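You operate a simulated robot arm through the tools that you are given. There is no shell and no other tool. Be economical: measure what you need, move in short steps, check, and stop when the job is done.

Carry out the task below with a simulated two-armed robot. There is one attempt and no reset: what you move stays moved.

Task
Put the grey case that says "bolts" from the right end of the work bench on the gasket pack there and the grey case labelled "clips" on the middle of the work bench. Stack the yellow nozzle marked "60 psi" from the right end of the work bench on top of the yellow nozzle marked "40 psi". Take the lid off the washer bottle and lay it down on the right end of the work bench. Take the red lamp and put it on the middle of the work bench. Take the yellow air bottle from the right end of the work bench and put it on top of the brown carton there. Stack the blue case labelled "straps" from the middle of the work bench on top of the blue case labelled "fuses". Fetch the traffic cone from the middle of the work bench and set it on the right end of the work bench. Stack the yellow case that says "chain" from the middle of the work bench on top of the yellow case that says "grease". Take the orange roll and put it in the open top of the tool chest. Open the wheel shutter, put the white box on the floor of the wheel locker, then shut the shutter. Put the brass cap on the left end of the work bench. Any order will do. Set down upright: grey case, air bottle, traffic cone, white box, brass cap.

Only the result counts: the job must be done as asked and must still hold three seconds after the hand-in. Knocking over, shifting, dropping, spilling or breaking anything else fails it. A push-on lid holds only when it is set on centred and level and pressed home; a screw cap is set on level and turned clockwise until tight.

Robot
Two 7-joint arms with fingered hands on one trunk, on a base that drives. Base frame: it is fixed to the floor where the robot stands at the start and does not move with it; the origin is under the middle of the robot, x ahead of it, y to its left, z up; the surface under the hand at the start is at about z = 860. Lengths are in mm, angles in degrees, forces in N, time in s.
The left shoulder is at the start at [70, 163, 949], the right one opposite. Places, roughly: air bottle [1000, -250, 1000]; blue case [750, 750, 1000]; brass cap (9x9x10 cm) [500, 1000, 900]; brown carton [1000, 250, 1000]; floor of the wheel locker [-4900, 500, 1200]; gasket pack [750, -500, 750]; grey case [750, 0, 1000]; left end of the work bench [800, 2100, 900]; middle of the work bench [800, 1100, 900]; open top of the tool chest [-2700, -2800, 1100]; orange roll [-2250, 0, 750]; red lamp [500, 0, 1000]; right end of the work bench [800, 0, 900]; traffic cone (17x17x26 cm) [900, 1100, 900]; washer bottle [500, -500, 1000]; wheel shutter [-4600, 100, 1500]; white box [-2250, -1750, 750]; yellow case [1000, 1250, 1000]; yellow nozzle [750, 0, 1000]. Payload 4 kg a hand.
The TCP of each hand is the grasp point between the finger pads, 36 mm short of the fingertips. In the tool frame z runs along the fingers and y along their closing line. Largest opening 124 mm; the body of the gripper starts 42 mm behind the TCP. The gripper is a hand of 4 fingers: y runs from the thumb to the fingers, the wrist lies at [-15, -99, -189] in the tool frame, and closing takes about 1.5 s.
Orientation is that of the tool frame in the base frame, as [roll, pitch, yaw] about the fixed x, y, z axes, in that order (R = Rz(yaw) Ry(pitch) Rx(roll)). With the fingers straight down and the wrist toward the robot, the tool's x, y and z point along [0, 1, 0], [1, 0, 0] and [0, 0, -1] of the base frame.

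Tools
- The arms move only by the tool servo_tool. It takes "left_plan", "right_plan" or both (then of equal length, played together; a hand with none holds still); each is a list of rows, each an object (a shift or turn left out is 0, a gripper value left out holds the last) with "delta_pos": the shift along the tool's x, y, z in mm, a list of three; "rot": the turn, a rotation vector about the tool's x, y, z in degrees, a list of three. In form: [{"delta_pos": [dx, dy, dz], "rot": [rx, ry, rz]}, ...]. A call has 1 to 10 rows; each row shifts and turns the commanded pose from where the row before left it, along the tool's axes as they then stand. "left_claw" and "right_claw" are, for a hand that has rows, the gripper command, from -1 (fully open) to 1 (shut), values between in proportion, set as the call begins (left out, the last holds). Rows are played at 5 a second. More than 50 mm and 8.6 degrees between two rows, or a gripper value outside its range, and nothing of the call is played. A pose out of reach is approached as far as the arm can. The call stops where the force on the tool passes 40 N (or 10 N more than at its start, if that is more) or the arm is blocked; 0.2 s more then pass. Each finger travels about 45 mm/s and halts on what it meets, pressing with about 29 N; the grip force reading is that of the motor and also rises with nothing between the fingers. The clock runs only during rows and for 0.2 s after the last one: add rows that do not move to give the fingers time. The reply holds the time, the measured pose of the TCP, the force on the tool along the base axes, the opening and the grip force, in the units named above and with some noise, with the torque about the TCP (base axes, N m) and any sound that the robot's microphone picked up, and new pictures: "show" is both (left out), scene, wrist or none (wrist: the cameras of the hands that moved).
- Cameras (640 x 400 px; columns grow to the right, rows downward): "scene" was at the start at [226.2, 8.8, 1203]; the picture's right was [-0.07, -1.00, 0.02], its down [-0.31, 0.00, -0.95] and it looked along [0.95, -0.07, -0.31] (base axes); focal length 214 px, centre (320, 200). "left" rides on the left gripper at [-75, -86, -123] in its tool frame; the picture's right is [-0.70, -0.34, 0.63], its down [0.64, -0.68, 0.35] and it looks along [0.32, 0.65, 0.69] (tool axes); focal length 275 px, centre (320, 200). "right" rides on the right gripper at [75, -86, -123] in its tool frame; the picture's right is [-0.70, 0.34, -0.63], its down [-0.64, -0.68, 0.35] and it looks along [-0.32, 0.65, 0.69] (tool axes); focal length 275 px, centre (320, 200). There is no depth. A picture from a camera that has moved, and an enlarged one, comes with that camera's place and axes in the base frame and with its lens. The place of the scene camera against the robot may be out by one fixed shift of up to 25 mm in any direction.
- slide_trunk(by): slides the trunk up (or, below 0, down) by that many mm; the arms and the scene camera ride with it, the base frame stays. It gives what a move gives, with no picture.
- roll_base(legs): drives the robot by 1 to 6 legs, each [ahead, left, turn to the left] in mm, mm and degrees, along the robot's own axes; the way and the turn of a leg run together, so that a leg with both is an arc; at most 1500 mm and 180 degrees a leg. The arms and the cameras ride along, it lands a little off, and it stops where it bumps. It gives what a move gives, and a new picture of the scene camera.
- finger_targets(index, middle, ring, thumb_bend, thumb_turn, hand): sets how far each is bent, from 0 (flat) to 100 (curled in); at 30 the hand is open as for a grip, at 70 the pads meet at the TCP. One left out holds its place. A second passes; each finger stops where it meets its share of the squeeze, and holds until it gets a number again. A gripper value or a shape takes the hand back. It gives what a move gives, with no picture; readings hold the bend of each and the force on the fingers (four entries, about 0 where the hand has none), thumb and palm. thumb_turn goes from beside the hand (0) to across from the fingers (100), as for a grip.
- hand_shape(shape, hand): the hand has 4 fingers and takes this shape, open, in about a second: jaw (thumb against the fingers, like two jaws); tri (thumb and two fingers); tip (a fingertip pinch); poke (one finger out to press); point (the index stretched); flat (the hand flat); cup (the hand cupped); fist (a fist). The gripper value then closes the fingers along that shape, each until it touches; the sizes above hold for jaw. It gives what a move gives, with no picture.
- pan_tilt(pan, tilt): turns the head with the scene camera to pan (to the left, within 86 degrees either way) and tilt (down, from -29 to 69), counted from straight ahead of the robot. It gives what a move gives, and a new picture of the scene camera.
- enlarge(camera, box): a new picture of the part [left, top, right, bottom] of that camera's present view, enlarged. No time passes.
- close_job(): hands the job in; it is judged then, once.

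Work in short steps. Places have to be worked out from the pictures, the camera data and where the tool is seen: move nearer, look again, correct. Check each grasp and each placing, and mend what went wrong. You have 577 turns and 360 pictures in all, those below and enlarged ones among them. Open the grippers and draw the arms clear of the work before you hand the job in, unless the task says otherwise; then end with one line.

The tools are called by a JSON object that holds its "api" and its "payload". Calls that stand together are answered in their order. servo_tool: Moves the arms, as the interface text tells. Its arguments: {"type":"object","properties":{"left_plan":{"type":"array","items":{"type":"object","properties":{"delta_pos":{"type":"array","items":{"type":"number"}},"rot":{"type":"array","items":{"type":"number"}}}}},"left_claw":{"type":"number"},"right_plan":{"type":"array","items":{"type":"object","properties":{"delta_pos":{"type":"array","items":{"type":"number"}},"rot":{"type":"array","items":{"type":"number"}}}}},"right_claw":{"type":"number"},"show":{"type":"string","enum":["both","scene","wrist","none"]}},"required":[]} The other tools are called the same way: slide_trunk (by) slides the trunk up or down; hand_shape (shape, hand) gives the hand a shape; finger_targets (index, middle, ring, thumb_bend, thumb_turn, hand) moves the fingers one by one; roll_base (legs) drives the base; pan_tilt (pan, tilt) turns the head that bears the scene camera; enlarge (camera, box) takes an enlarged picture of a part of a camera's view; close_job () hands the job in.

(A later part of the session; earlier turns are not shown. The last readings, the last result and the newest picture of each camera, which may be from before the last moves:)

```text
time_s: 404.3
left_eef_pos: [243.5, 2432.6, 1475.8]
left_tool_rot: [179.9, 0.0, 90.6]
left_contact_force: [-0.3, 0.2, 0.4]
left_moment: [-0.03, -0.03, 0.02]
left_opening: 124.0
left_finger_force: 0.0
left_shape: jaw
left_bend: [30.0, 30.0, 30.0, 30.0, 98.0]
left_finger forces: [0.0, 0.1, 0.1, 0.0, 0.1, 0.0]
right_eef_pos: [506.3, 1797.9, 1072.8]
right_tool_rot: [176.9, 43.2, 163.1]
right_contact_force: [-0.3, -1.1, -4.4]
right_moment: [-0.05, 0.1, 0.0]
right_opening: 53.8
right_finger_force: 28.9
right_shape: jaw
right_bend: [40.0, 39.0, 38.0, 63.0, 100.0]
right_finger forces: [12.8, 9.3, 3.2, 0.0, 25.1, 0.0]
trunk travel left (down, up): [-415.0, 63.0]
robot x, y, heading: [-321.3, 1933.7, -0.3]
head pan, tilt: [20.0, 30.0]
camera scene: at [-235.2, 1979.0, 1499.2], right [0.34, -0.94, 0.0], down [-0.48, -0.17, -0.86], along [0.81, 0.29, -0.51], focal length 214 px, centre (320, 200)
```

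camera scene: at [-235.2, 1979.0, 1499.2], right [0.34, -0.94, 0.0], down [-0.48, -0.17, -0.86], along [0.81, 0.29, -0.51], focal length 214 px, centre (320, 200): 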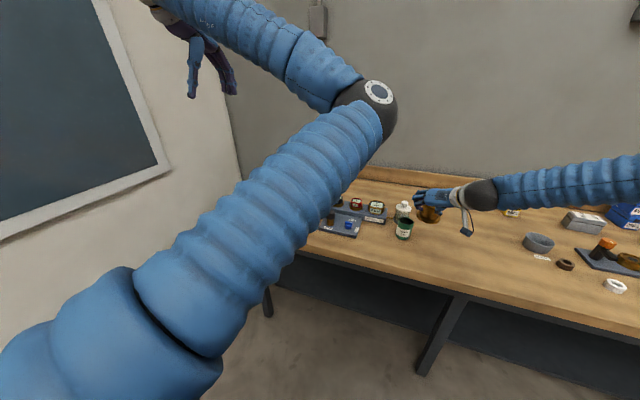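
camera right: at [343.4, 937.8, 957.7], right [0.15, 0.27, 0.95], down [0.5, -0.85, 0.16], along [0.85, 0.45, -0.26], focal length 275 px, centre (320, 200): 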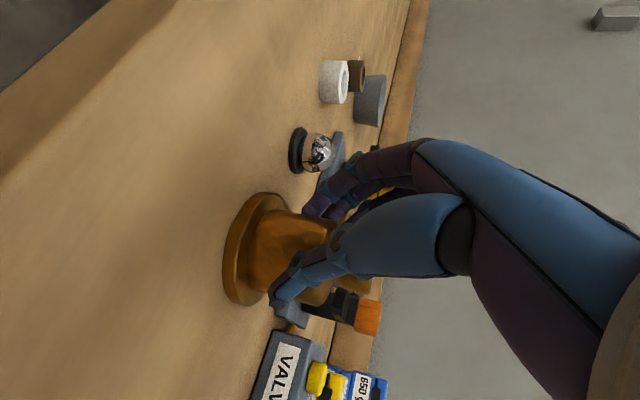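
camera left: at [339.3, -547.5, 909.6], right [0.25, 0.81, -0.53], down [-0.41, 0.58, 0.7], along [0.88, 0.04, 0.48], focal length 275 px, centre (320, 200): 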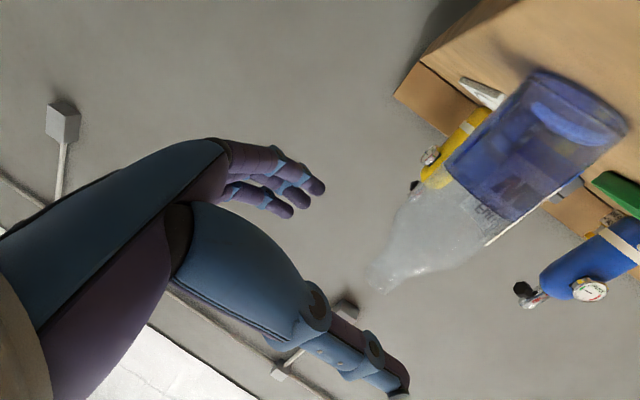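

Choose the free spot around [900,1780] on the left end. Drive forward.

{"api": "roll_base", "payload": {"legs": [[377, -14, 0.3]]}}

{"api": "slide_trunk", "payload": {"by": -100}}

{"api": "enlarge", "payload": {"camera": "right", "box": [0, 0, 640, 400]}}

```text
time_s: 406.7
left_eef_pos: [617.4, 2423.9, 1475.4]
left_tool_rot: [179.9, -0.1, 90.8]
left_contact_force: [-0.3, -0.6, 0.2]
left_moment: [-0.01, 0.0, 0.05]
left_opening: 123.8
left_finger_force: 0.0
left_shape: jaw
left_bend: [30.0, 30.0, 30.0, 30.0, 98.0]
left_finger forces: [0.0, 0.1, 0.0, 0.1, 0.0, 0.0]
right_eef_pos: [883.0, 1789.8, 1072.4]
right_tool_rot: [176.9, 43.1, 163.5]
right_contact_force: [0.0, 0.1, -2.7]
right_moment: [-0.02, 0.13, -0.05]
right_opening: 53.9
right_finger_force: 28.9
right_shape: jaw
right_bend: [40.0, 39.0, 38.0, 63.0, 100.0]
right_finger forces: [12.8, 9.2, 3.3, 0.0, 25.1, 0.1]
trunk travel left (down, up): [-415.0, 63.0]
robot x, y, heading: [52.1, 1917.5, 0.4]
head pan, tilt: [20.0, 30.0]
camera scene: at [140.7, 1966.8, 1499.3], right [0.35, -0.94, 0.0], down [-0.48, -0.17, -0.86], along [0.81, 0.3, -0.51], focal length 214 px, centre (320, 200)
```

scene: 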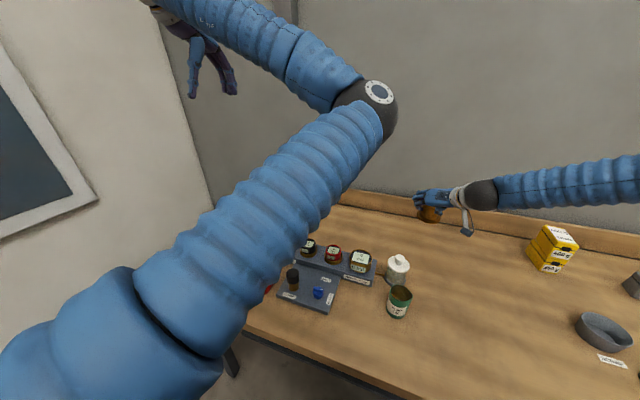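

```text
time_s: 408.0
left_eef_pos: [615.1, 2422.5, 1377.2]
left_tool_rot: [179.8, 0.0, 90.9]
left_contact_force: [0.8, -0.4, -0.8]
left_moment: [0.0, 0.02, -0.02]
left_opening: 123.9
left_finger_force: 0.0
left_shape: jaw
left_bend: [30.0, 30.0, 30.0, 30.0, 98.0]
left_finger forces: [0.0, 0.0, 0.0, 0.0, 0.0, 0.0]
right_eef_pos: [880.9, 1790.4, 975.0]
right_tool_rot: [176.8, 43.3, 163.4]
right_contact_force: [-0.1, 0.0, -3.2]
right_moment: [0.02, 0.11, -0.01]
right_opening: 53.9
right_finger_force: 28.4
right_shape: jaw
right_bend: [40.0, 39.0, 38.0, 63.0, 100.0]
right_finger forces: [12.8, 9.3, 3.3, 0.1, 25.2, 0.0]
trunk travel left (down, up): [-315.0, 163.0]
robot x, y, heading: [56.4, 1921.4, 0.2]
head pan, tilt: [20.0, 30.0]
```

```text
1.00 times, centred on (320, 200) of right (not enlarged: the box is as wide or as high as the picture)
camera zoom: at [725.7, 1739.2, 1008.6], right [0.14, 0.27, 0.95], down [0.51, -0.84, 0.16], along [0.85, 0.46, -0.26], focal length 275 px, centre (320, 200)
```

zoom: 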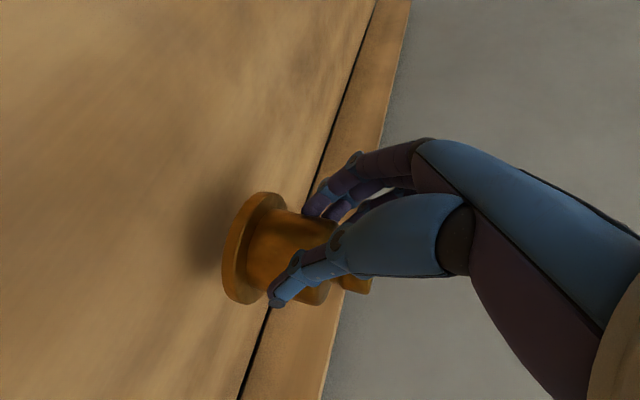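

Free area. Lower to contact and release.

{"api": "slide_trunk", "payload": {"by": -47}}

{"api": "servo_tool", "payload": {"right_plan": [{"delta_pos": [1.4, 0, 1.5]}, {"delta_pos": [1.4, 0, 1.5]}, {"delta_pos": [1.4, 0, 1.5]}], "show": "wrist"}}

```text
time_s: 408.9
left_eef_pos: [617.0, 2422.3, 1329.4]
left_tool_rot: [180.0, 0.1, 90.9]
left_contact_force: [0.4, -0.1, 0.4]
left_moment: [0.0, -0.02, -0.01]
left_opening: 124.0
left_finger_force: 0.1
left_shape: jaw
left_bend: [30.0, 30.0, 30.0, 30.0, 98.0]
left_finger forces: [0.1, 0.1, 0.0, 0.1, 0.0, 0.0]
right_eef_pos: [882.2, 1788.8, 925.3]
right_tool_rot: [176.9, 43.2, 163.5]
right_contact_force: [0.7, 0.1, -3.4]
right_moment: [0.01, 0.11, -0.02]
right_opening: 53.5
right_finger_force: 29.2
right_shape: jaw
right_bend: [40.0, 39.0, 38.0, 63.0, 100.0]
right_finger forces: [12.7, 9.2, 3.5, 0.0, 25.1, 0.0]
trunk travel left (down, up): [-268.0, 210.0]
robot x, y, heading: [52.0, 1922.7, 0.4]
head pan, tilt: [20.0, 30.0]
```

```text
time_s: 409.7
left_eef_pos: [615.1, 2421.5, 1329.9]
left_tool_rot: [179.9, 0.0, 90.8]
left_contact_force: [0.2, 0.1, 0.3]
left_moment: [0.02, -0.04, -0.03]
left_opening: 123.7
left_finger_force: 0.1
left_shape: jaw
left_bend: [30.0, 30.0, 30.0, 30.0, 98.0]
left_finger forces: [0.0, 0.0, 0.0, 0.0, 0.0, 0.1]
right_eef_pos: [882.8, 1790.3, 921.1]
right_tool_rot: [176.8, 43.4, 163.4]
right_contact_force: [-2.2, -2.1, 9.6]
right_moment: [0.08, -0.15, -0.1]
right_opening: 53.3
right_finger_force: 28.7
right_shape: jaw
right_bend: [39.0, 39.0, 38.0, 63.0, 100.0]
right_finger forces: [11.9, 9.1, 4.5, 0.0, 27.8, 0.1]
trunk travel left (down, up): [-268.0, 210.0]
robot x, y, heading: [54.7, 1920.1, 0.2]
head pan, tilt: [20.0, 30.0]
camera right: at [725.8, 1739.5, 956.4], right [0.14, 0.27, 0.95], down [0.51, -0.84, 0.16], along [0.85, 0.46, -0.26], focal length 275 px, centre (320, 200)
```

right: 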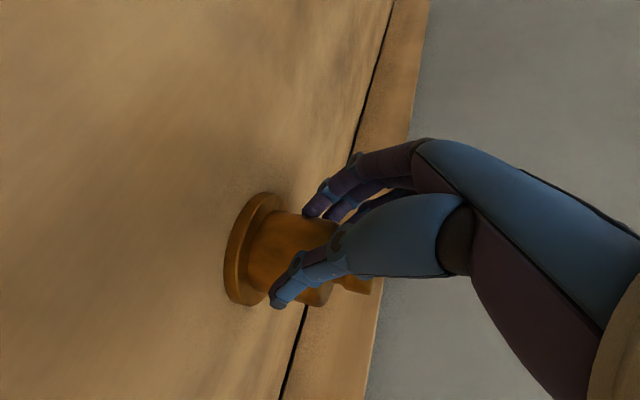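

{"api": "servo_tool", "payload": {"right_plan": [{}, {}, {}, {}, {}, {}, {}, {"delta_pos": [0, 0, -35]}, {"delta_pos": [0, 0, -45]}, {"delta_pos": [0, 0, -45]}], "right_claw": -1, "show": "wrist"}}

{"api": "slide_trunk", "payload": {"by": 100}}

{"api": "roll_base", "payload": {"legs": [[-700, 0, 0], [0, -900, 0]]}}

```text
time_s: 411.9
left_eef_pos: [614.4, 2423.8, 1329.9]
left_tool_rot: [179.7, -0.1, 91.1]
left_contact_force: [-0.3, 0.0, 0.1]
left_moment: [-0.04, -0.01, 0.0]
left_opening: 123.6
left_finger_force: 0.0
left_shape: jaw
left_bend: [30.0, 30.0, 30.0, 30.0, 98.0]
left_finger forces: [0.1, 0.0, 0.0, 0.0, 0.0, 0.0]
right_eef_pos: [796.8, 1808.8, 1013.2]
right_tool_rot: [176.9, 43.2, 163.4]
right_contact_force: [-0.5, 0.0, 0.1]
right_moment: [0.01, 0.0, 0.02]
right_opening: 123.9
right_finger_force: 0.0
right_shape: jaw
right_bend: [30.0, 30.0, 30.0, 30.0, 98.0]
right_finger forces: [0.0, 0.0, 0.1, 0.1, 0.0, 0.1]
trunk travel left (down, up): [-268.0, 210.0]
robot x, y, heading: [51.6, 1921.8, 0.2]
head pan, tilt: [20.0, 30.0]
camera right: at [641.2, 1758.1, 1047.8], right [0.14, 0.27, 0.95], down [0.51, -0.84, 0.16], along [0.85, 0.47, -0.26], focal length 275 px, centre (320, 200)
```

right: 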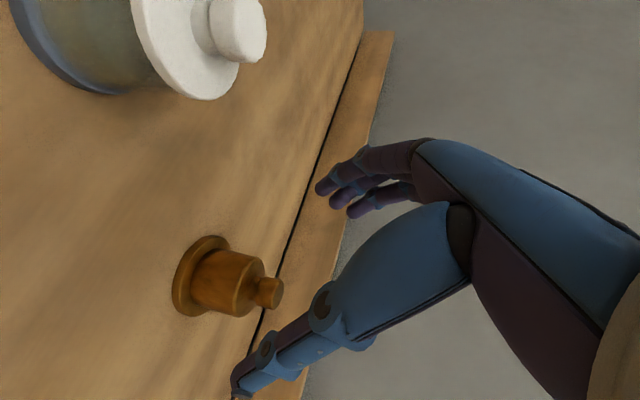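

```text
time_s: 413.3
left_eef_pos: [617.4, 2423.5, 1429.4]
left_tool_rot: [-180.0, 0.0, 90.9]
left_contact_force: [-0.6, 0.3, -0.1]
left_moment: [0.01, 0.03, 0.04]
left_opening: 123.7
left_finger_force: 0.0
left_shape: jaw
left_bend: [30.0, 30.0, 30.0, 30.0, 98.0]
left_finger forces: [0.1, 0.0, 0.1, 0.0, 0.1, 0.0]
right_eef_pos: [799.0, 1808.5, 1109.4]
right_tool_rot: [177.0, 43.1, 163.5]
right_contact_force: [-0.6, -0.8, 0.5]
right_moment: [-0.02, -0.02, 0.03]
right_opening: 123.6
right_finger_force: 0.0
right_shape: jaw
right_bend: [30.0, 30.0, 30.0, 30.0, 98.0]
right_finger forces: [0.0, 0.0, 0.1, 0.0, 0.0, 0.0]
trunk travel left (down, up): [-368.0, 110.0]
robot x, y, heading: [52.1, 1919.5, 0.6]
head pan, tilt: [20.0, 30.0]
```

```text
time_s: 421.5
left_eef_pos: [-90.4, 1518.2, 1429.6]
left_tool_rot: [179.9, 0.0, 90.7]
left_contact_force: [-0.1, -0.1, -0.3]
left_moment: [0.01, 0.01, -0.01]
left_opening: 123.9
left_finger_force: 0.1
left_shape: jaw
left_bend: [30.0, 30.0, 30.0, 30.0, 98.0]
left_finger forces: [0.1, 0.1, 0.0, 0.0, 0.0, 0.0]
right_eef_pos: [87.0, 903.5, 1111.2]
right_tool_rot: [176.9, 43.2, 163.1]
right_contact_force: [0.4, 0.2, 1.0]
right_moment: [0.02, 0.0, -0.02]
right_opening: 123.8
right_finger_force: 0.1
right_shape: jaw
right_bend: [30.0, 30.0, 30.0, 30.0, 98.0]
right_finger forces: [0.0, 0.0, 0.0, 0.1, 0.1, 0.1]
trunk travel left (down, up): [-368.0, 110.0]
robot x, y, heading: [-657.2, 1017.4, -0.0]
head pan, tilt: [20.0, 30.0]
camera scene: at [-561.5, 1065.1, 1449.2], right [0.34, -0.94, -0.01], down [-0.5, -0.17, -0.85], along [0.8, 0.3, -0.52], focal length 214 px, centre (320, 200)
```

scene: 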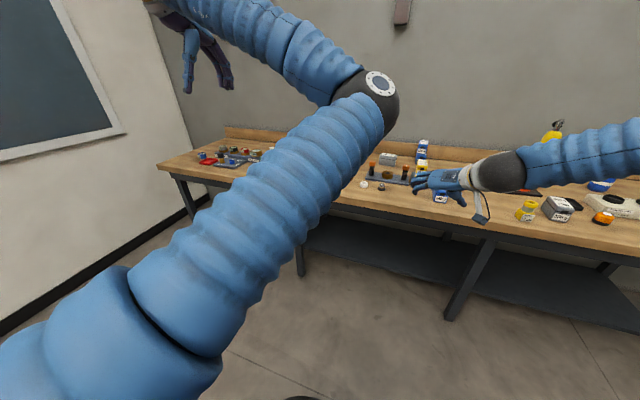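

Brass cap stands. The bench jobs are done. Now turn around to look at the other side of the room.

{"api": "roll_base", "payload": {"legs": [[0, 0, 150]]}}

{"api": "pan_tilt", "payload": {"pan": 30, "tilt": 10}}

{"api": "pan_tilt", "payload": {"pan": -30, "tilt": 10}}

```text
time_s: 428.1
left_eef_pos: [-1394.0, 853.2, 1430.3]
left_tool_rot: [179.9, 0.0, -118.1]
left_contact_force: [-0.6, 0.0, -0.7]
left_moment: [0.0, -0.03, 0.0]
left_opening: 124.2
left_finger_force: 0.0
left_shape: jaw
left_bend: [30.0, 30.0, 30.0, 30.0, 98.0]
left_finger forces: [0.0, 0.1, 0.0, 0.0, 0.0, 0.0]
right_eef_pos: [-1254.7, 1477.6, 1110.8]
right_tool_rot: [176.8, 43.1, -45.6]
right_contact_force: [-0.7, -0.9, 1.0]
right_moment: [0.02, 0.0, 0.0]
right_opening: 123.6
right_finger_force: 0.0
right_shape: jaw
right_bend: [30.0, 30.0, 30.0, 30.0, 98.0]
right_finger forces: [0.0, 0.1, 0.1, 0.0, 0.0, 0.0]
trunk travel left (down, up): [-368.0, 110.0]
robot x, y, heading: [-659.7, 1019.6, 151.1]
head pan, tilt: [20.0, 30.0]
camera scene: at [-743.3, 1050.1, 1449.2], right [0.15, 0.99, -0.01], down [0.52, -0.09, -0.85], along [-0.84, 0.12, -0.52], focal length 214 px, centre (320, 200)
```

scene: 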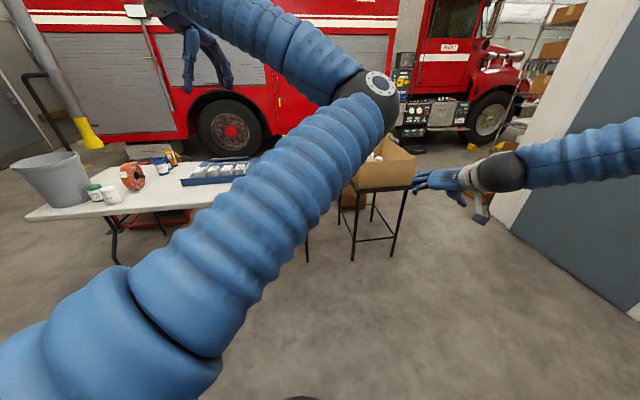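

```text
time_s: 428.9
left_eef_pos: [-1394.0, 853.1, 1429.0]
left_tool_rot: [179.9, 0.0, -118.1]
left_contact_force: [0.4, 0.0, 0.0]
left_moment: [0.0, -0.01, 0.01]
left_opening: 123.9
left_finger_force: 0.1
left_shape: jaw
left_bend: [30.0, 30.0, 30.0, 30.0, 98.0]
left_finger forces: [0.0, 0.1, 0.1, 0.0, 0.0, 0.1]
right_eef_pos: [-1254.9, 1477.6, 1109.8]
right_tool_rot: [176.7, 43.2, -45.6]
right_contact_force: [0.2, -0.5, 0.4]
right_moment: [0.01, 0.01, -0.02]
right_opening: 123.4
right_finger_force: 0.1
right_shape: jaw
right_bend: [30.0, 30.0, 30.0, 30.0, 98.0]
right_finger forces: [0.0, 0.1, 0.0, 0.0, 0.1, 0.0]
trunk travel left (down, up): [-368.0, 110.0]
robot x, y, heading: [-658.1, 1019.8, 151.2]
head pan, tilt: [30.0, 10.0]
camera scene: at [-747.6, 1035.0, 1481.6], right [-0.02, 1.0, -0.02], down [0.2, -0.01, -0.98], along [-0.98, -0.02, -0.2], focal length 214 px, centre (320, 200)
```

scene: 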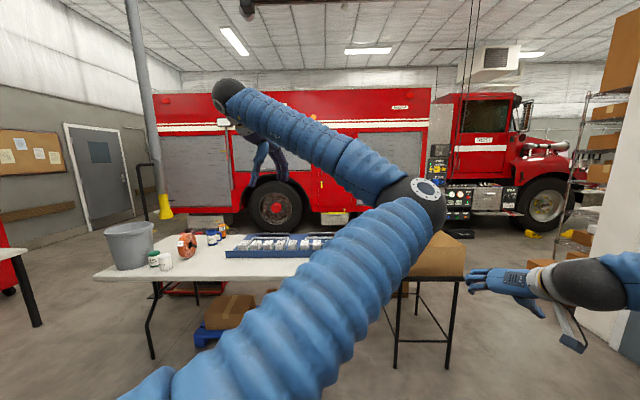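

```text
time_s: 430.2
left_eef_pos: [-1394.1, 853.1, 1429.3]
left_tool_rot: [179.9, 0.0, -118.2]
left_contact_force: [0.5, -0.2, 0.0]
left_moment: [-0.02, -0.01, -0.01]
left_opening: 124.2
left_finger_force: 0.0
left_shape: jaw
left_bend: [30.0, 30.0, 30.0, 30.0, 98.0]
left_finger forces: [0.1, 0.0, 0.0, 0.1, 0.0, 0.1]
right_eef_pos: [-1253.9, 1479.6, 1110.4]
right_tool_rot: [176.8, 43.3, -45.6]
right_contact_force: [-0.4, 0.2, -0.3]
right_moment: [0.0, 0.01, 0.0]
right_opening: 123.6
right_finger_force: 0.1
right_shape: jaw
right_bend: [30.0, 30.0, 30.0, 30.0, 98.0]
right_finger forces: [0.1, 0.1, 0.0, 0.1, 0.0, 0.2]
trunk travel left (down, up): [-368.0, 110.0]
robot x, y, heading: [-657.8, 1017.8, 151.5]
head pan, tilt: [-30.0, 10.0]
camera scene: at [-703.1, 1116.4, 1481.7], right [0.85, 0.52, 0.02], down [0.12, -0.16, -0.98], along [-0.51, 0.84, -0.2], focal length 214 px, centre (320, 200)
```

scene: 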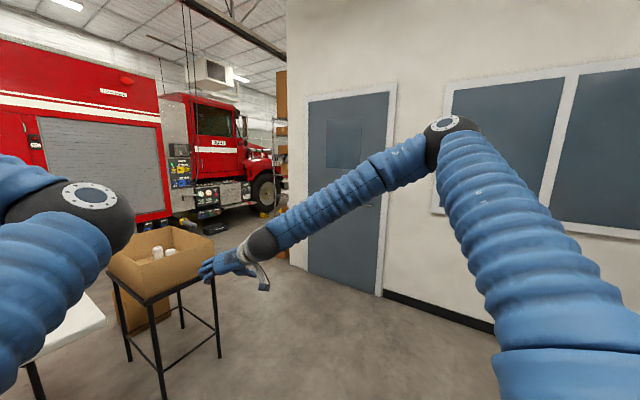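

The white table with bucket, orange roll etc. is ahead; the fire truck with shutters beyond. Turn to face it squarely and drive closer to the roll.

{"api": "roll_base", "payload": {"legs": [[0, 0, 29], [0, 850, 0], [600, 0, 0]]}}

{"api": "pan_tilt", "payload": {"pan": -10, "tilt": 25}}

```text
time_s: 439.2
left_eef_pos: [-1845.4, -308.1, 1428.7]
left_tool_rot: [179.9, 0.0, -90.8]
left_contact_force: [-0.5, 0.5, 0.7]
left_moment: [0.0, -0.01, -0.02]
left_opening: 123.6
left_finger_force: 0.0
left_shape: jaw
left_bend: [30.0, 30.0, 30.0, 30.0, 98.0]
left_finger forces: [0.0, 0.0, 0.1, 0.0, 0.0, 0.0]
right_eef_pos: [-2007.1, 311.5, 1109.9]
right_tool_rot: [176.7, 43.2, -18.5]
right_contact_force: [-0.7, 0.5, -1.1]
right_moment: [0.02, 0.0, 0.01]
right_opening: 123.7
right_finger_force: 0.1
right_shape: jaw
right_bend: [30.0, 30.0, 30.0, 30.0, 98.0]
right_finger forces: [0.1, 0.1, 0.0, 0.0, 0.0, 0.0]
trunk travel left (down, up): [-368.0, 110.0]
robot x, y, heading: [-1266.1, 177.1, 178.6]
head pan, tilt: [-30.0, 10.0]
camera scene: at [-1342.3, 239.7, 1481.7], right [0.52, 0.85, 0.02], down [0.18, -0.09, -0.98], along [-0.83, 0.52, -0.2], focal length 214 px, centre (320, 200)
```

scene: 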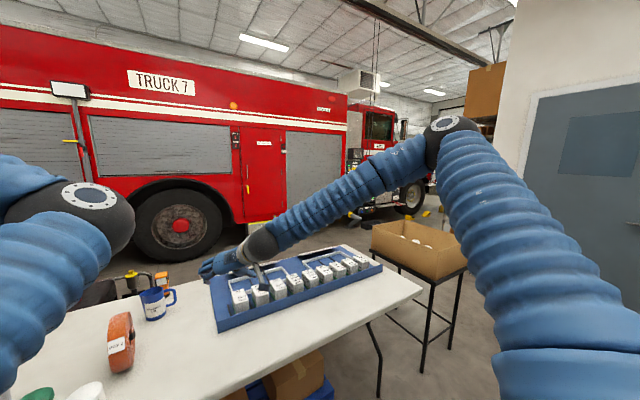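

```text
time_s: 440.0
left_eef_pos: [-1845.0, -308.7, 1430.3]
left_tool_rot: [179.9, 0.0, -90.9]
left_contact_force: [-0.3, 0.6, -0.2]
left_moment: [0.0, 0.03, 0.0]
left_opening: 123.9
left_finger_force: 0.1
left_shape: jaw
left_bend: [30.0, 30.0, 30.0, 30.0, 98.0]
left_finger forces: [0.0, 0.1, 0.0, 0.0, 0.0, 0.0]
right_eef_pos: [-2006.3, 311.2, 1111.3]
right_tool_rot: [176.9, 43.2, -18.4]
right_contact_force: [-0.7, 0.2, 0.3]
right_moment: [-0.01, -0.03, 0.0]
right_opening: 123.8
right_finger_force: 0.0
right_shape: jaw
right_bend: [30.0, 30.0, 30.0, 30.0, 98.0]
right_finger forces: [0.1, 0.1, 0.0, 0.0, 0.0, 0.1]
trunk travel left (down, up): [-368.0, 110.0]
robot x, y, heading: [-1266.8, 176.4, 178.3]
head pan, tilt: [-10.0, 25.0]
camera scene: at [-1351.7, 209.6, 1457.1], right [0.2, 0.98, 0.01], down [0.44, -0.09, -0.89], along [-0.87, 0.18, -0.45], focal length 214 px, centre (320, 200)
```

scene: 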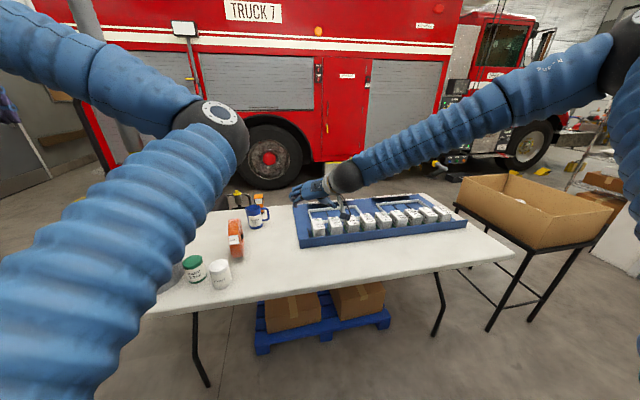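

{"api": "enlarge", "payload": {"camera": "scene", "box": [160, 170, 300, 300]}}

{"api": "enlarge", "payload": {"camera": "right", "box": [0, 0, 640, 400]}}

```text
3.08 times, centred on (230, 235) of scene
camera zoom: at [-1351.7, 209.6, 1457.1], right [0.2, 0.98, 0.01], down [0.44, -0.09, -0.89], along [-0.87, 0.18, -0.45], focal length 660 px, centre (597, 92)
```

zoom: 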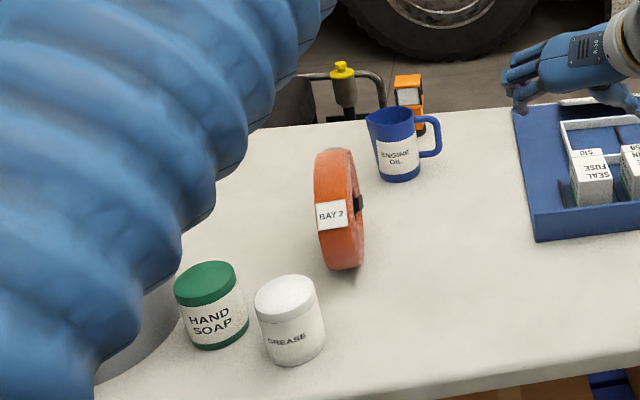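

```text
1.00 times, centred on (320, 200) of right (not enlarged: the box is as wide or as high as the picture)
camera zoom: at [-1848.6, 355.0, 1145.7], right [-0.15, -0.27, 0.95], down [-0.49, 0.86, 0.16], along [-0.86, -0.44, -0.26], focal length 275 px, centre (320, 200)
```

zoom: 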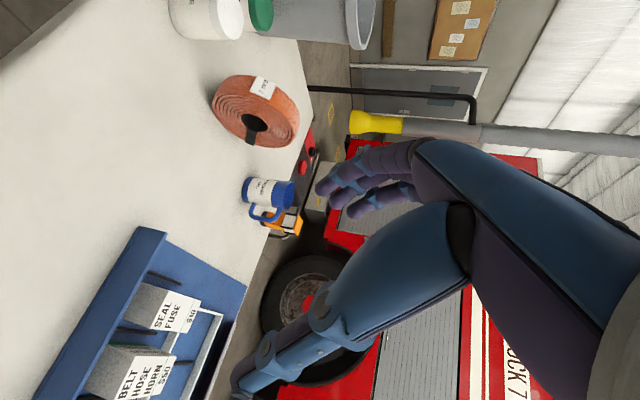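

The "orange roll" is a coiled hose standing on its rim (Ø≈190, ≈50 wide) at about [-2255,-20], table z≈735. Align the hand with it: turn 14.6° and move up.

{"api": "roll_base", "payload": {"legs": [[0, 0, 14.6], [110, 113, 0]]}}

{"api": "enlarge", "payload": {"camera": "right", "box": [0, 0, 640, 400]}}

```text
time_s: 442.3
left_eef_pos: [-1784.4, -576.7, 1428.6]
left_tool_rot: [179.9, 0.0, -76.1]
left_contact_force: [-0.4, 0.2, 0.5]
left_moment: [0.0, 0.02, -0.04]
left_opening: 123.9
left_finger_force: 0.0
left_shape: jaw
left_bend: [30.0, 30.0, 30.0, 30.0, 98.0]
left_finger forces: [0.1, 0.0, 0.0, 0.1, 0.0, 0.2]
right_eef_pos: [-2099.8, -18.4, 1110.8]
right_tool_rot: [177.0, 43.2, -3.7]
right_contact_force: [0.1, 0.4, 0.0]
right_moment: [0.06, -0.02, -0.02]
right_opening: 124.0
right_finger_force: 0.0
right_shape: jaw
right_bend: [30.0, 30.0, 30.0, 30.0, 98.0]
right_finger forces: [0.0, 0.0, 0.1, 0.0, 0.1, 0.0]
trunk travel left (down, up): [-368.0, 110.0]
robot x, y, heading: [-1344.8, 40.5, -166.6]
head pan, tilt: [-10.0, 25.0]
camera scene: at [-1436.7, 48.5, 1457.1], right [-0.06, 1.0, 0.01], down [0.45, 0.03, -0.89], along [-0.89, -0.05, -0.45], focal length 214 px, centre (320, 200)
```

scene: 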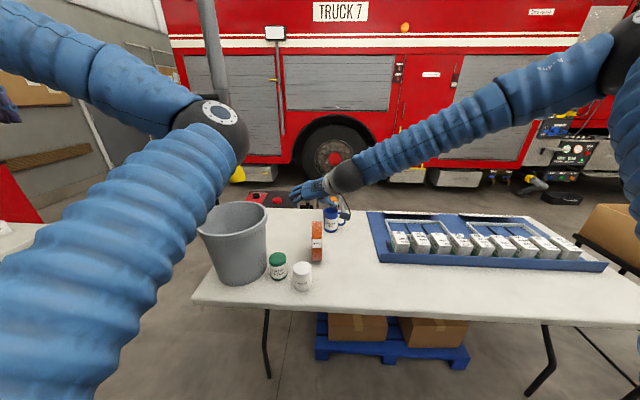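

```text
1.00 times, centred on (320, 200) of right (not enlarged: the box is as wide or as high as the picture)
camera zoom: at [-1958.6, 64.0, 1145.4], right [-0.08, -0.3, 0.95], down [-0.69, 0.71, 0.16], along [-0.72, -0.64, -0.26], focal length 275 px, centre (320, 200)
```

zoom: 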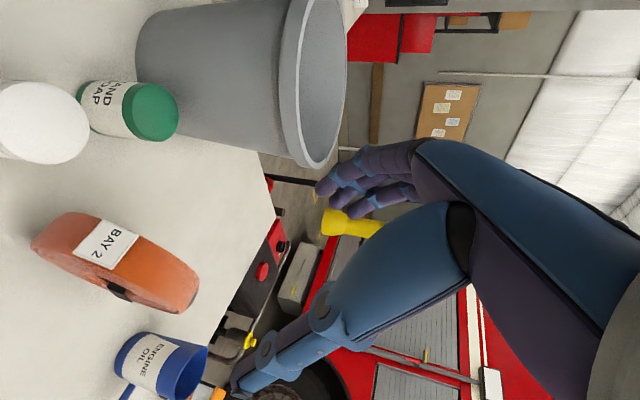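

Roll: centre ≈[-2257,-22,826], R≈92, nearly edge-on to the hand. Lower the trunk and approach along the hand axis.

{"api": "slide_trunk", "payload": {"by": -110}}

{"api": "servo_tool", "payload": {"right_plan": [{"delta_pos": [1.5, 0.5, 45]}, {"delta_pos": [1.5, 0.5, 45]}, {"delta_pos": [1.5, 0.5, 40]}], "show": "wrist"}}

```text
time_s: 443.7
left_eef_pos: [-1783.2, -575.8, 1320.1]
left_tool_rot: [179.8, 0.0, -76.2]
left_contact_force: [-0.3, -0.5, -0.8]
left_moment: [-0.01, 0.01, 0.03]
left_opening: 124.0
left_finger_force: 0.0
left_shape: jaw
left_bend: [30.0, 30.0, 30.0, 30.0, 98.0]
left_finger forces: [0.0, 0.0, 0.0, 0.1, 0.1, 0.0]
right_eef_pos: [-2098.4, -18.2, 1002.4]
right_tool_rot: [176.8, 43.3, -3.7]
right_contact_force: [0.1, -0.4, 0.1]
right_moment: [0.06, -0.01, 0.01]
right_opening: 123.7
right_finger_force: 0.0
right_shape: jaw
right_bend: [30.0, 30.0, 30.0, 30.0, 98.0]
right_finger forces: [0.1, 0.1, 0.0, 0.0, 0.1, 0.2]
trunk travel left (down, up): [-258.0, 220.0]
robot x, y, heading: [-1348.7, 37.4, -166.6]
head pan, tilt: [-10.0, 25.0]
```

```text
time_s: 444.5
left_eef_pos: [-1787.8, -575.7, 1318.5]
left_tool_rot: [-180.0, -0.1, -76.2]
left_contact_force: [-0.4, 0.1, 0.6]
left_moment: [0.0, -0.04, -0.01]
left_opening: 123.8
left_finger_force: 0.0
left_shape: jaw
left_bend: [30.0, 30.0, 30.0, 30.0, 98.0]
left_finger forces: [0.0, 0.0, 0.0, 0.0, 0.0, 0.1]
right_eef_pos: [-2183.0, -21.3, 904.2]
right_tool_rot: [176.8, 43.1, -3.6]
right_contact_force: [0.4, 0.1, 0.2]
right_moment: [0.05, 0.01, 0.01]
right_opening: 123.6
right_finger_force: 0.0
right_shape: jaw
right_bend: [30.0, 30.0, 30.0, 30.0, 98.0]
right_finger forces: [0.1, 0.0, 0.0, 0.0, 0.0, 0.0]
trunk travel left (down, up): [-258.0, 220.0]
robot x, y, heading: [-1347.9, 41.8, -166.6]
head pan, tilt: [-10.0, 25.0]
camera right: at [-2042.6, 62.2, 937.8], right [-0.08, -0.3, 0.95], down [-0.69, 0.71, 0.16], along [-0.72, -0.64, -0.26], focal length 275 px, centre (320, 200)
```

right: 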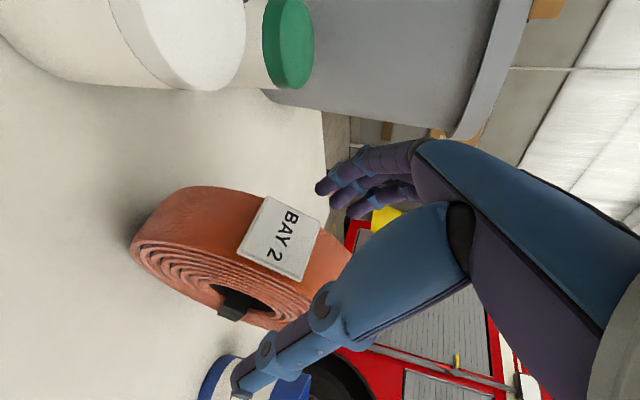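

{"api": "servo_tool", "payload": {"right_plan": [{"delta_pos": [1, 0, 27]}, {"delta_pos": [1, 0, 25]}], "show": "wrist"}}

{"api": "servo_tool", "payload": {"right_plan": [{}, {}, {}, {}, {}, {}, {}, {}], "right_claw": 1, "show": "wrist"}}

```text
time_s: 445.1
left_eef_pos: [-1785.3, -576.8, 1318.7]
left_tool_rot: [179.9, -0.1, -76.2]
left_contact_force: [-0.5, 0.4, 0.0]
left_moment: [-0.01, 0.01, 0.01]
left_opening: 123.8
left_finger_force: 0.1
left_shape: jaw
left_bend: [30.0, 30.0, 30.0, 30.0, 98.0]
left_finger forces: [0.1, 0.1, 0.1, 0.0, 0.0, 0.0]
right_eef_pos: [-2217.8, -21.4, 865.1]
right_tool_rot: [176.9, 43.1, -3.6]
right_contact_force: [-0.5, -0.1, -0.2]
right_moment: [-0.02, -0.01, -0.01]
right_opening: 123.7
right_finger_force: 0.0
right_shape: jaw
right_bend: [30.0, 30.0, 30.0, 30.0, 98.0]
right_finger forces: [0.1, 0.0, 0.1, 0.0, 0.0, 0.0]
trunk travel left (down, up): [-258.0, 220.0]
robot x, y, heading: [-1348.2, 41.2, -166.9]
head pan, tilt: [-10.0, 25.0]
camera right: at [-2076.8, 60.4, 899.8], right [-0.08, -0.3, 0.95], down [-0.69, 0.71, 0.16], along [-0.72, -0.64, -0.26], focal length 275 px, centre (320, 200)
```

right: 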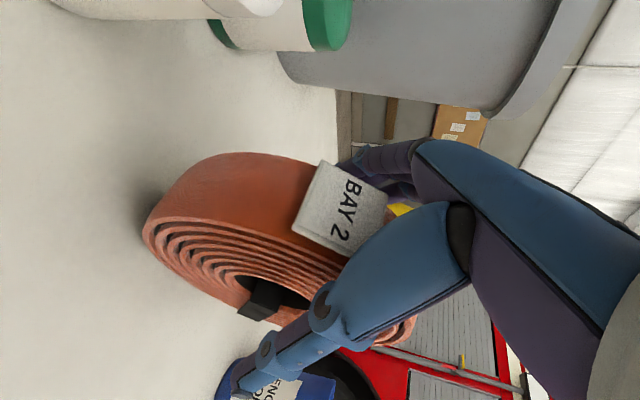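

```text
time_s: 446.9
left_eef_pos: [-1783.6, -576.4, 1318.3]
left_tool_rot: [179.9, 0.1, -76.0]
left_contact_force: [0.5, 1.1, -0.2]
left_moment: [0.0, -0.02, 0.02]
left_opening: 123.9
left_finger_force: 0.1
left_shape: jaw
left_bend: [30.0, 30.0, 30.0, 30.0, 98.0]
left_finger forces: [0.1, 0.1, 0.0, 0.0, 0.0, 0.0]
right_eef_pos: [-2217.1, -23.4, 864.9]
right_tool_rot: [176.9, 43.1, -3.5]
right_contact_force: [0.1, -4.7, 0.1]
right_moment: [-0.45, 0.26, 0.26]
right_opening: 67.0
right_finger_force: 28.7
right_shape: jaw
right_bend: [48.0, 52.0, 51.0, 52.0, 98.0]
right_finger forces: [16.7, 7.8, 4.1, 0.0, 24.3, 0.1]
trunk travel left (down, up): [-258.0, 220.0]
robot x, y, heading: [-1347.3, 35.1, -166.9]
head pan, tilt: [-10.0, 25.0]
camera right: at [-2076.1, 59.8, 900.1], right [-0.08, -0.3, 0.95], down [-0.69, 0.71, 0.16], along [-0.72, -0.64, -0.26], focal length 275 px, centre (320, 200)
```

right: 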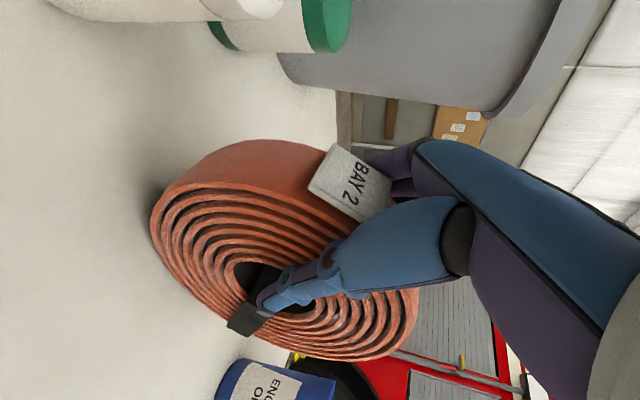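

Gripped. Lift with the trunk.

{"api": "slide_trunk", "payload": {"by": 215}}

{"api": "enlarge", "payload": {"camera": "right", "box": [0, 0, 640, 400]}}

```text
time_s: 449.2
left_eef_pos: [-1785.7, -575.9, 1534.3]
left_tool_rot: [179.9, 0.0, -76.2]
left_contact_force: [-0.8, -0.8, -0.5]
left_moment: [0.0, 0.01, 0.01]
left_opening: 123.8
left_finger_force: 0.1
left_shape: jaw
left_bend: [30.0, 30.0, 30.0, 30.0, 98.0]
left_finger forces: [0.0, 0.0, 0.0, 0.0, 0.0, 0.0]
right_eef_pos: [-2220.0, -21.0, 1087.2]
right_tool_rot: [176.7, 43.6, -3.7]
right_contact_force: [-0.6, -0.1, -10.1]
right_moment: [0.01, -0.25, 0.0]
right_opening: 65.0
right_finger_force: 29.1
right_shape: jaw
right_bend: [49.0, 53.0, 55.0, 52.0, 97.0]
right_finger forces: [14.8, 5.0, 3.7, 0.1, 23.6, 0.1]
trunk travel left (down, up): [-473.0, 5.0]
robot x, y, heading: [-1347.0, 40.3, -167.0]
head pan, tilt: [-10.0, 25.0]
```

```text
1.00 times, centred on (320, 200) of right (not enlarged: the box is as wide or as high as the picture)
camera zoom: at [-2078.5, 61.3, 1120.5], right [-0.07, -0.3, 0.95], down [-0.69, 0.71, 0.17], along [-0.72, -0.64, -0.25], focal length 275 px, centre (320, 200)
```

zoom: 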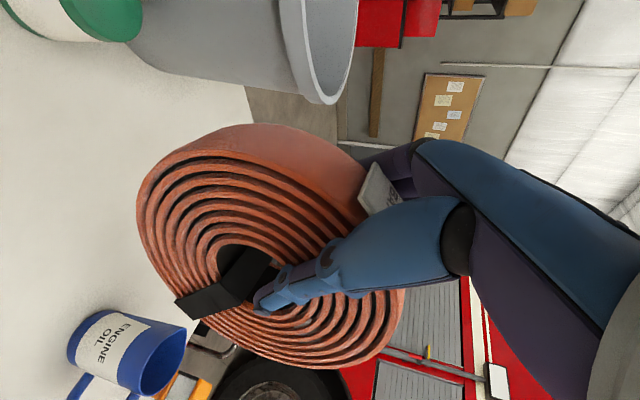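

Lifted. Back away and travel toward the tool chest, looking at the area first.

{"api": "roll_base", "payload": {"legs": [[-350, 0, 0], [0, 0, -13], [0, 1400, 0]]}}

{"api": "pan_tilt", "payload": {"pan": 35, "tilt": 15}}

```text
time_s: 458.7
left_eef_pos: [-1514.9, -1773.3, 1536.7]
left_tool_rot: [-179.8, -0.5, -86.4]
left_contact_force: [-0.4, 0.3, -0.4]
left_moment: [-0.01, -0.01, -0.02]
left_opening: 123.8
left_finger_force: 0.0
left_shape: jaw
left_bend: [30.0, 30.0, 30.0, 30.0, 98.0]
left_finger forces: [0.1, 0.0, 0.1, 0.1, 0.0, 0.0]
right_eef_pos: [-1841.2, -1153.9, 1079.9]
right_tool_rot: [176.2, 43.3, -14.3]
right_contact_force: [0.3, -0.6, -8.9]
right_moment: [-0.06, -0.21, 0.03]
right_opening: 65.2
right_finger_force: 29.0
right_shape: jaw
right_bend: [49.0, 54.0, 55.0, 52.0, 97.0]
right_finger forces: [15.3, 4.9, 3.5, 0.0, 23.5, 0.1]
trunk travel left (down, up): [-473.0, 5.0]
robot x, y, heading: [-968.8, -1256.4, -177.1]
head pan, tilt: [-10.0, 25.0]
stopped in leg 3: the robot was blocked; the commanded pose is now the measured one
camera scene: at [-1051.2, -1217.1, 1565.8], right [0.12, 0.99, -0.01], down [0.42, -0.06, -0.9], along [-0.9, 0.11, -0.43], focal length 214 px, centre (320, 200)
```

scene: 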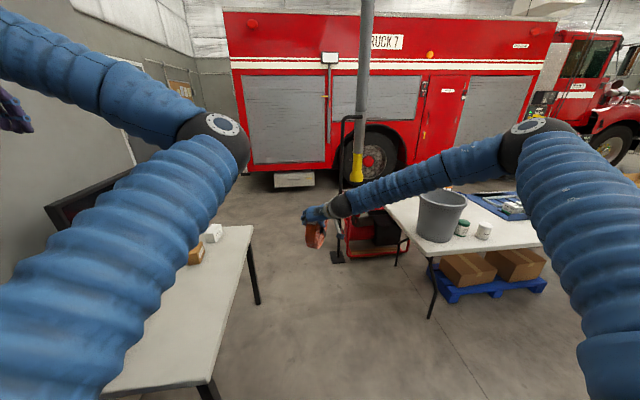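

```text
time_s: 459.8
left_eef_pos: [-1515.5, -1772.6, 1537.0]
left_tool_rot: [-180.0, -0.6, -86.3]
left_contact_force: [0.8, 0.5, 0.6]
left_moment: [0.01, -0.01, 0.01]
left_opening: 124.1
left_finger_force: 0.1
left_shape: jaw
left_bend: [30.0, 30.0, 30.0, 30.0, 98.0]
left_finger forces: [0.0, 0.0, 0.1, 0.0, 0.0, 0.1]
right_eef_pos: [-1842.1, -1154.8, 1082.1]
right_tool_rot: [175.9, 43.2, -14.5]
right_contact_force: [-0.1, -0.4, -10.0]
right_moment: [-0.06, -0.23, 0.0]
right_opening: 64.6
right_finger_force: 28.7
right_shape: jaw
right_bend: [49.0, 54.0, 55.0, 52.0, 97.0]
right_finger forces: [15.2, 4.9, 3.5, 0.0, 23.7, 0.1]
trunk travel left (down, up): [-473.0, 5.0]
robot x, y, heading: [-968.9, -1261.0, -177.0]
head pan, tilt: [35.0, 15.0]
camera scene: at [-1033.3, -1285.0, 1582.2], right [-0.61, 0.79, -0.01], down [0.21, 0.15, -0.97], along [-0.76, -0.6, -0.26], focal length 214 px, centre (320, 200)
```

scene: 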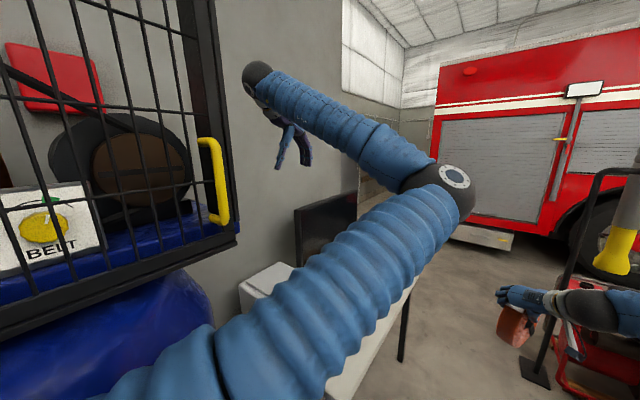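

Blocked on the left by the compressor. I shift right and drive between the tables toward the far side, then look for the chest.

{"api": "roll_base", "payload": {"legs": [[0, -250, -2.9], [1150, 0, 0]]}}

{"api": "pan_tilt", "payload": {"pan": 60, "tilt": 15}}

{"api": "pan_tilt", "payload": {"pan": 0, "tilt": 20}}

```text
time_s: 465.7
left_eef_pos: [-2464.9, -1512.9, 1534.1]
left_tool_rot: [-180.0, 0.0, -89.3]
left_contact_force: [-1.0, 0.7, -1.0]
left_moment: [-0.03, -0.09, -0.02]
left_opening: 123.9
left_finger_force: 0.1
left_shape: jaw
left_bend: [30.0, 30.0, 30.0, 30.0, 98.0]
left_finger forces: [0.1, 0.0, 0.0, 0.0, 0.0, 0.0]
right_eef_pos: [-2754.2, -879.9, 1083.4]
right_tool_rot: [176.4, 42.9, -16.4]
right_contact_force: [24.1, -8.4, -2.0]
right_moment: [0.08, -0.17, -0.42]
right_opening: 64.6
right_finger_force: 28.9
right_shape: jaw
right_bend: [50.0, 54.0, 56.0, 52.0, 94.0]
right_finger forces: [21.3, 3.4, 1.1, 0.0, 28.2, 0.0]
trunk travel left (down, up): [-473.0, 5.0]
robot x, y, heading: [-1896.9, -1018.8, -179.8]
head pan, tilt: [35.0, 15.0]
stopped in leg 2: the force on the tool passed its limit at 45 N (the readings are from after the stop); the commanded pose is now the measured one
camera scene: at [-1959.4, -1050.2, 1581.8], right [-0.58, 0.82, 0.0], down [0.22, 0.15, -0.97], along [-0.79, -0.56, -0.26], focal length 214 px, centre (320, 200)
```

scene: 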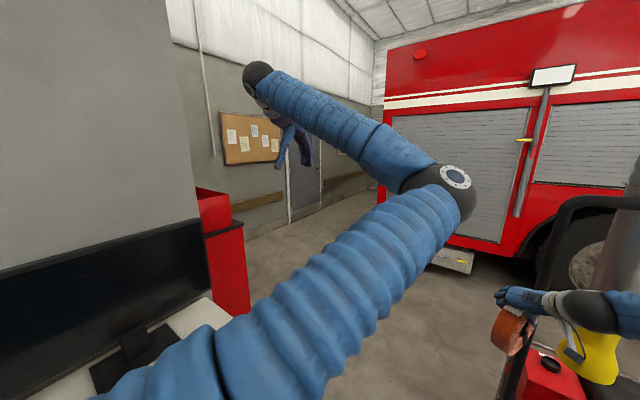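

```text
time_s: 466.6
left_eef_pos: [-2456.9, -1514.9, 1535.3]
left_tool_rot: [179.8, 0.1, -89.1]
left_contact_force: [0.8, 0.6, 0.3]
left_moment: [-0.03, 0.01, 0.03]
left_opening: 123.7
left_finger_force: 0.0
left_shape: jaw
left_bend: [30.0, 30.0, 30.0, 30.0, 98.0]
left_finger forces: [0.0, 0.0, 0.1, 0.0, 0.0, 0.1]
right_eef_pos: [-2753.6, -878.3, 1087.5]
right_tool_rot: [176.4, 43.6, -16.6]
right_contact_force: [14.2, -6.1, -6.0]
right_moment: [-0.11, -0.14, -0.02]
right_opening: 64.8
right_finger_force: 28.6
right_shape: jaw
right_bend: [50.0, 54.0, 55.0, 52.0, 95.0]
right_finger forces: [18.4, 4.9, 3.2, 0.1, 25.6, 0.1]
trunk travel left (down, up): [-473.0, 5.0]
robot x, y, heading: [-1895.0, -1010.1, -180.0]
head pan, tilt: [60.0, 15.0]
camera scene: at [-1924.3, -1078.8, 1582.0], right [-0.87, 0.5, 0.0], down [0.13, 0.22, -0.97], along [-0.48, -0.84, -0.26], focal length 214 px, centre (320, 200)
```

scene: 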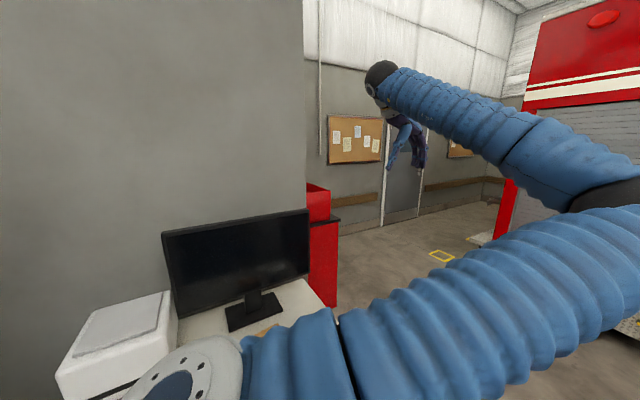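

```text
time_s: 467.9
left_eef_pos: [-2458.0, -1517.0, 1535.7]
left_tool_rot: [179.8, 0.0, -89.2]
left_contact_force: [0.3, -0.2, 1.2]
left_moment: [0.02, 0.04, 0.01]
left_opening: 123.8
left_finger_force: 0.1
left_shape: jaw
left_bend: [30.0, 30.0, 30.0, 30.0, 98.0]
left_finger forces: [0.0, 0.0, 0.0, 0.0, 0.0, 0.0]
right_eef_pos: [-2754.6, -880.5, 1088.2]
right_tool_rot: [176.6, 43.4, -16.5]
right_contact_force: [13.3, -5.2, -7.1]
right_moment: [-0.05, -0.24, -0.08]
right_opening: 64.8
right_finger_force: 28.8
right_shape: jaw
right_bend: [50.0, 54.0, 55.0, 52.0, 95.0]
right_finger forces: [18.6, 4.6, 2.9, 0.0, 25.9, 0.0]
trunk travel left (down, up): [-473.0, 5.0]
robot x, y, heading: [-1896.2, -1011.8, -179.8]
head pan, tilt: [0.0, 20.0]
camera scene: at [-1970.8, -999.5, 1573.8], right [0.0, 1.0, 0.0], down [0.34, 0.0, -0.94], along [-0.94, 0.0, -0.34], focal length 214 px, centre (320, 200)
```

scene: 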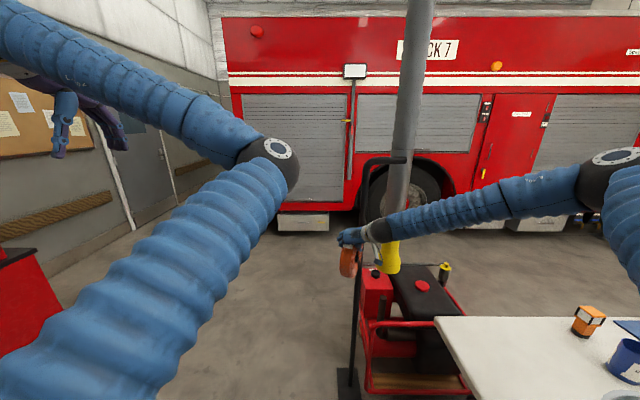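

The roll touched a stand ahead. Back off, then swing left of it with the robot turned so the elbow stays clear.

{"api": "roll_base", "payload": {"legs": [[-150, 0, 0], [0, 0, 30]]}}

{"api": "enlarge", "payload": {"camera": "right", "box": [0, 0, 640, 400]}}

```text
time_s: 470.7
left_eef_pos: [-1989.4, -1728.9, 1534.5]
left_tool_rot: [179.8, 0.0, -59.4]
left_contact_force: [0.8, 0.6, -0.1]
left_moment: [-0.01, 0.01, -0.03]
left_opening: 123.9
left_finger_force: 0.0
left_shape: jaw
left_bend: [30.0, 30.0, 30.0, 30.0, 98.0]
left_finger forces: [0.1, 0.1, 0.1, 0.0, 0.0, 0.1]
right_eef_pos: [-2561.6, -1323.3, 1086.1]
right_tool_rot: [176.5, 43.4, 13.1]
right_contact_force: [0.2, -1.3, -9.6]
right_moment: [0.0, -0.08, -0.03]
right_opening: 64.5
right_finger_force: 29.0
right_shape: jaw
right_bend: [50.0, 54.0, 55.0, 52.0, 96.0]
right_finger forces: [16.1, 5.2, 4.1, 0.0, 25.0, 0.0]
trunk travel left (down, up): [-473.0, 5.0]
robot x, y, heading: [-1746.1, -1015.2, -150.3]
head pan, tilt: [0.0, 20.0]
camera scene: at [-1813.0, -1040.3, 1573.7], right [-0.5, 0.87, 0.0], down [0.3, 0.17, -0.94], along [-0.81, -0.47, -0.34], focal length 214 px, centre (320, 200)
```

scene: 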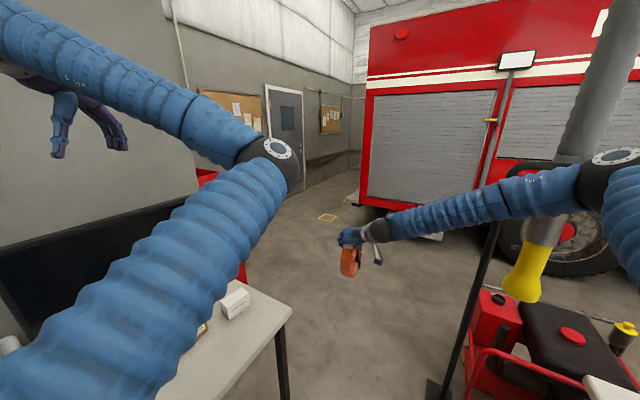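

```text
1.00 times, centred on (320, 200) of right (not enlarged: the box is as wide or as high as the picture)
camera zoom: at [-2451.1, -1203.1, 1119.9], right [0.01, -0.3, 0.95], down [-0.86, 0.48, 0.16], along [-0.5, -0.83, -0.26], focal length 275 px, centre (320, 200)
```

zoom: 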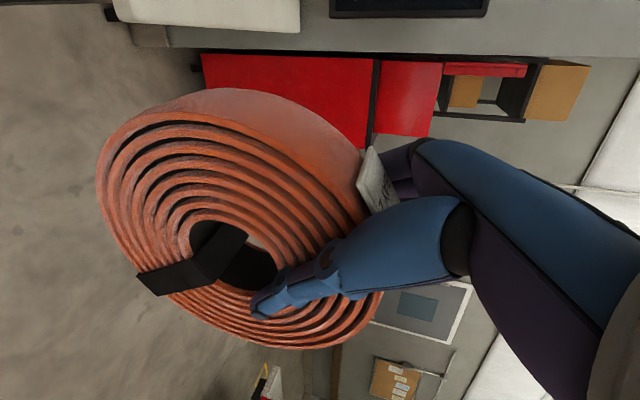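

Roll is secure. Drive around: first out past the stand, then toward the chest, then turn to face it.

{"api": "roll_base", "payload": {"legs": [[799, -323, 0], [364, 276, 0]]}}

```text
time_s: 477.6
left_eef_pos: [-3007.8, -2279.6, 1534.7]
left_tool_rot: [179.9, 0.0, -58.6]
left_contact_force: [-0.1, 0.9, 0.1]
left_moment: [0.0, -0.05, 0.01]
left_opening: 123.7
left_finger_force: 0.1
left_shape: jaw
left_bend: [30.0, 30.0, 30.0, 30.0, 98.0]
left_finger forces: [0.1, 0.1, 0.0, 0.0, 0.0, 0.0]
right_eef_pos: [-3585.0, -1881.5, 1086.3]
right_tool_rot: [176.5, 43.4, 14.0]
right_contact_force: [0.6, -0.4, -9.5]
right_moment: [0.03, -0.04, 0.03]
right_opening: 64.5
right_finger_force: 29.0
right_shape: jaw
right_bend: [50.0, 54.0, 55.0, 52.0, 97.0]
right_finger forces: [16.2, 4.9, 3.8, 0.0, 24.5, 0.0]
trunk travel left (down, up): [-473.0, 5.0]
robot x, y, heading: [-2771.6, -1563.4, -149.2]
head pan, tilt: [0.0, 20.0]
camera scene: at [-2841.6, -1589.7, 1573.8], right [-0.51, 0.86, 0.0], down [0.29, 0.18, -0.94], along [-0.81, -0.48, -0.34], focal length 214 px, centre (320, 200)
```

scene: 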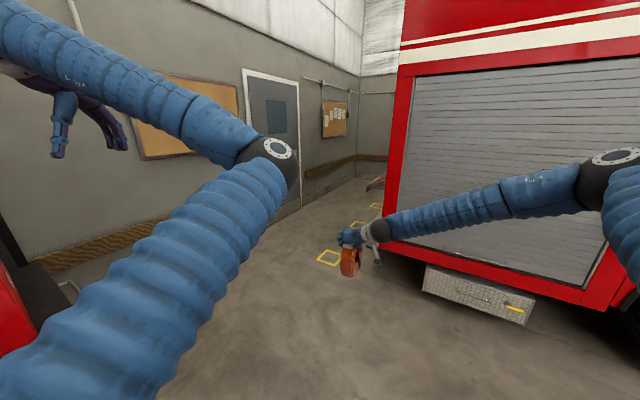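

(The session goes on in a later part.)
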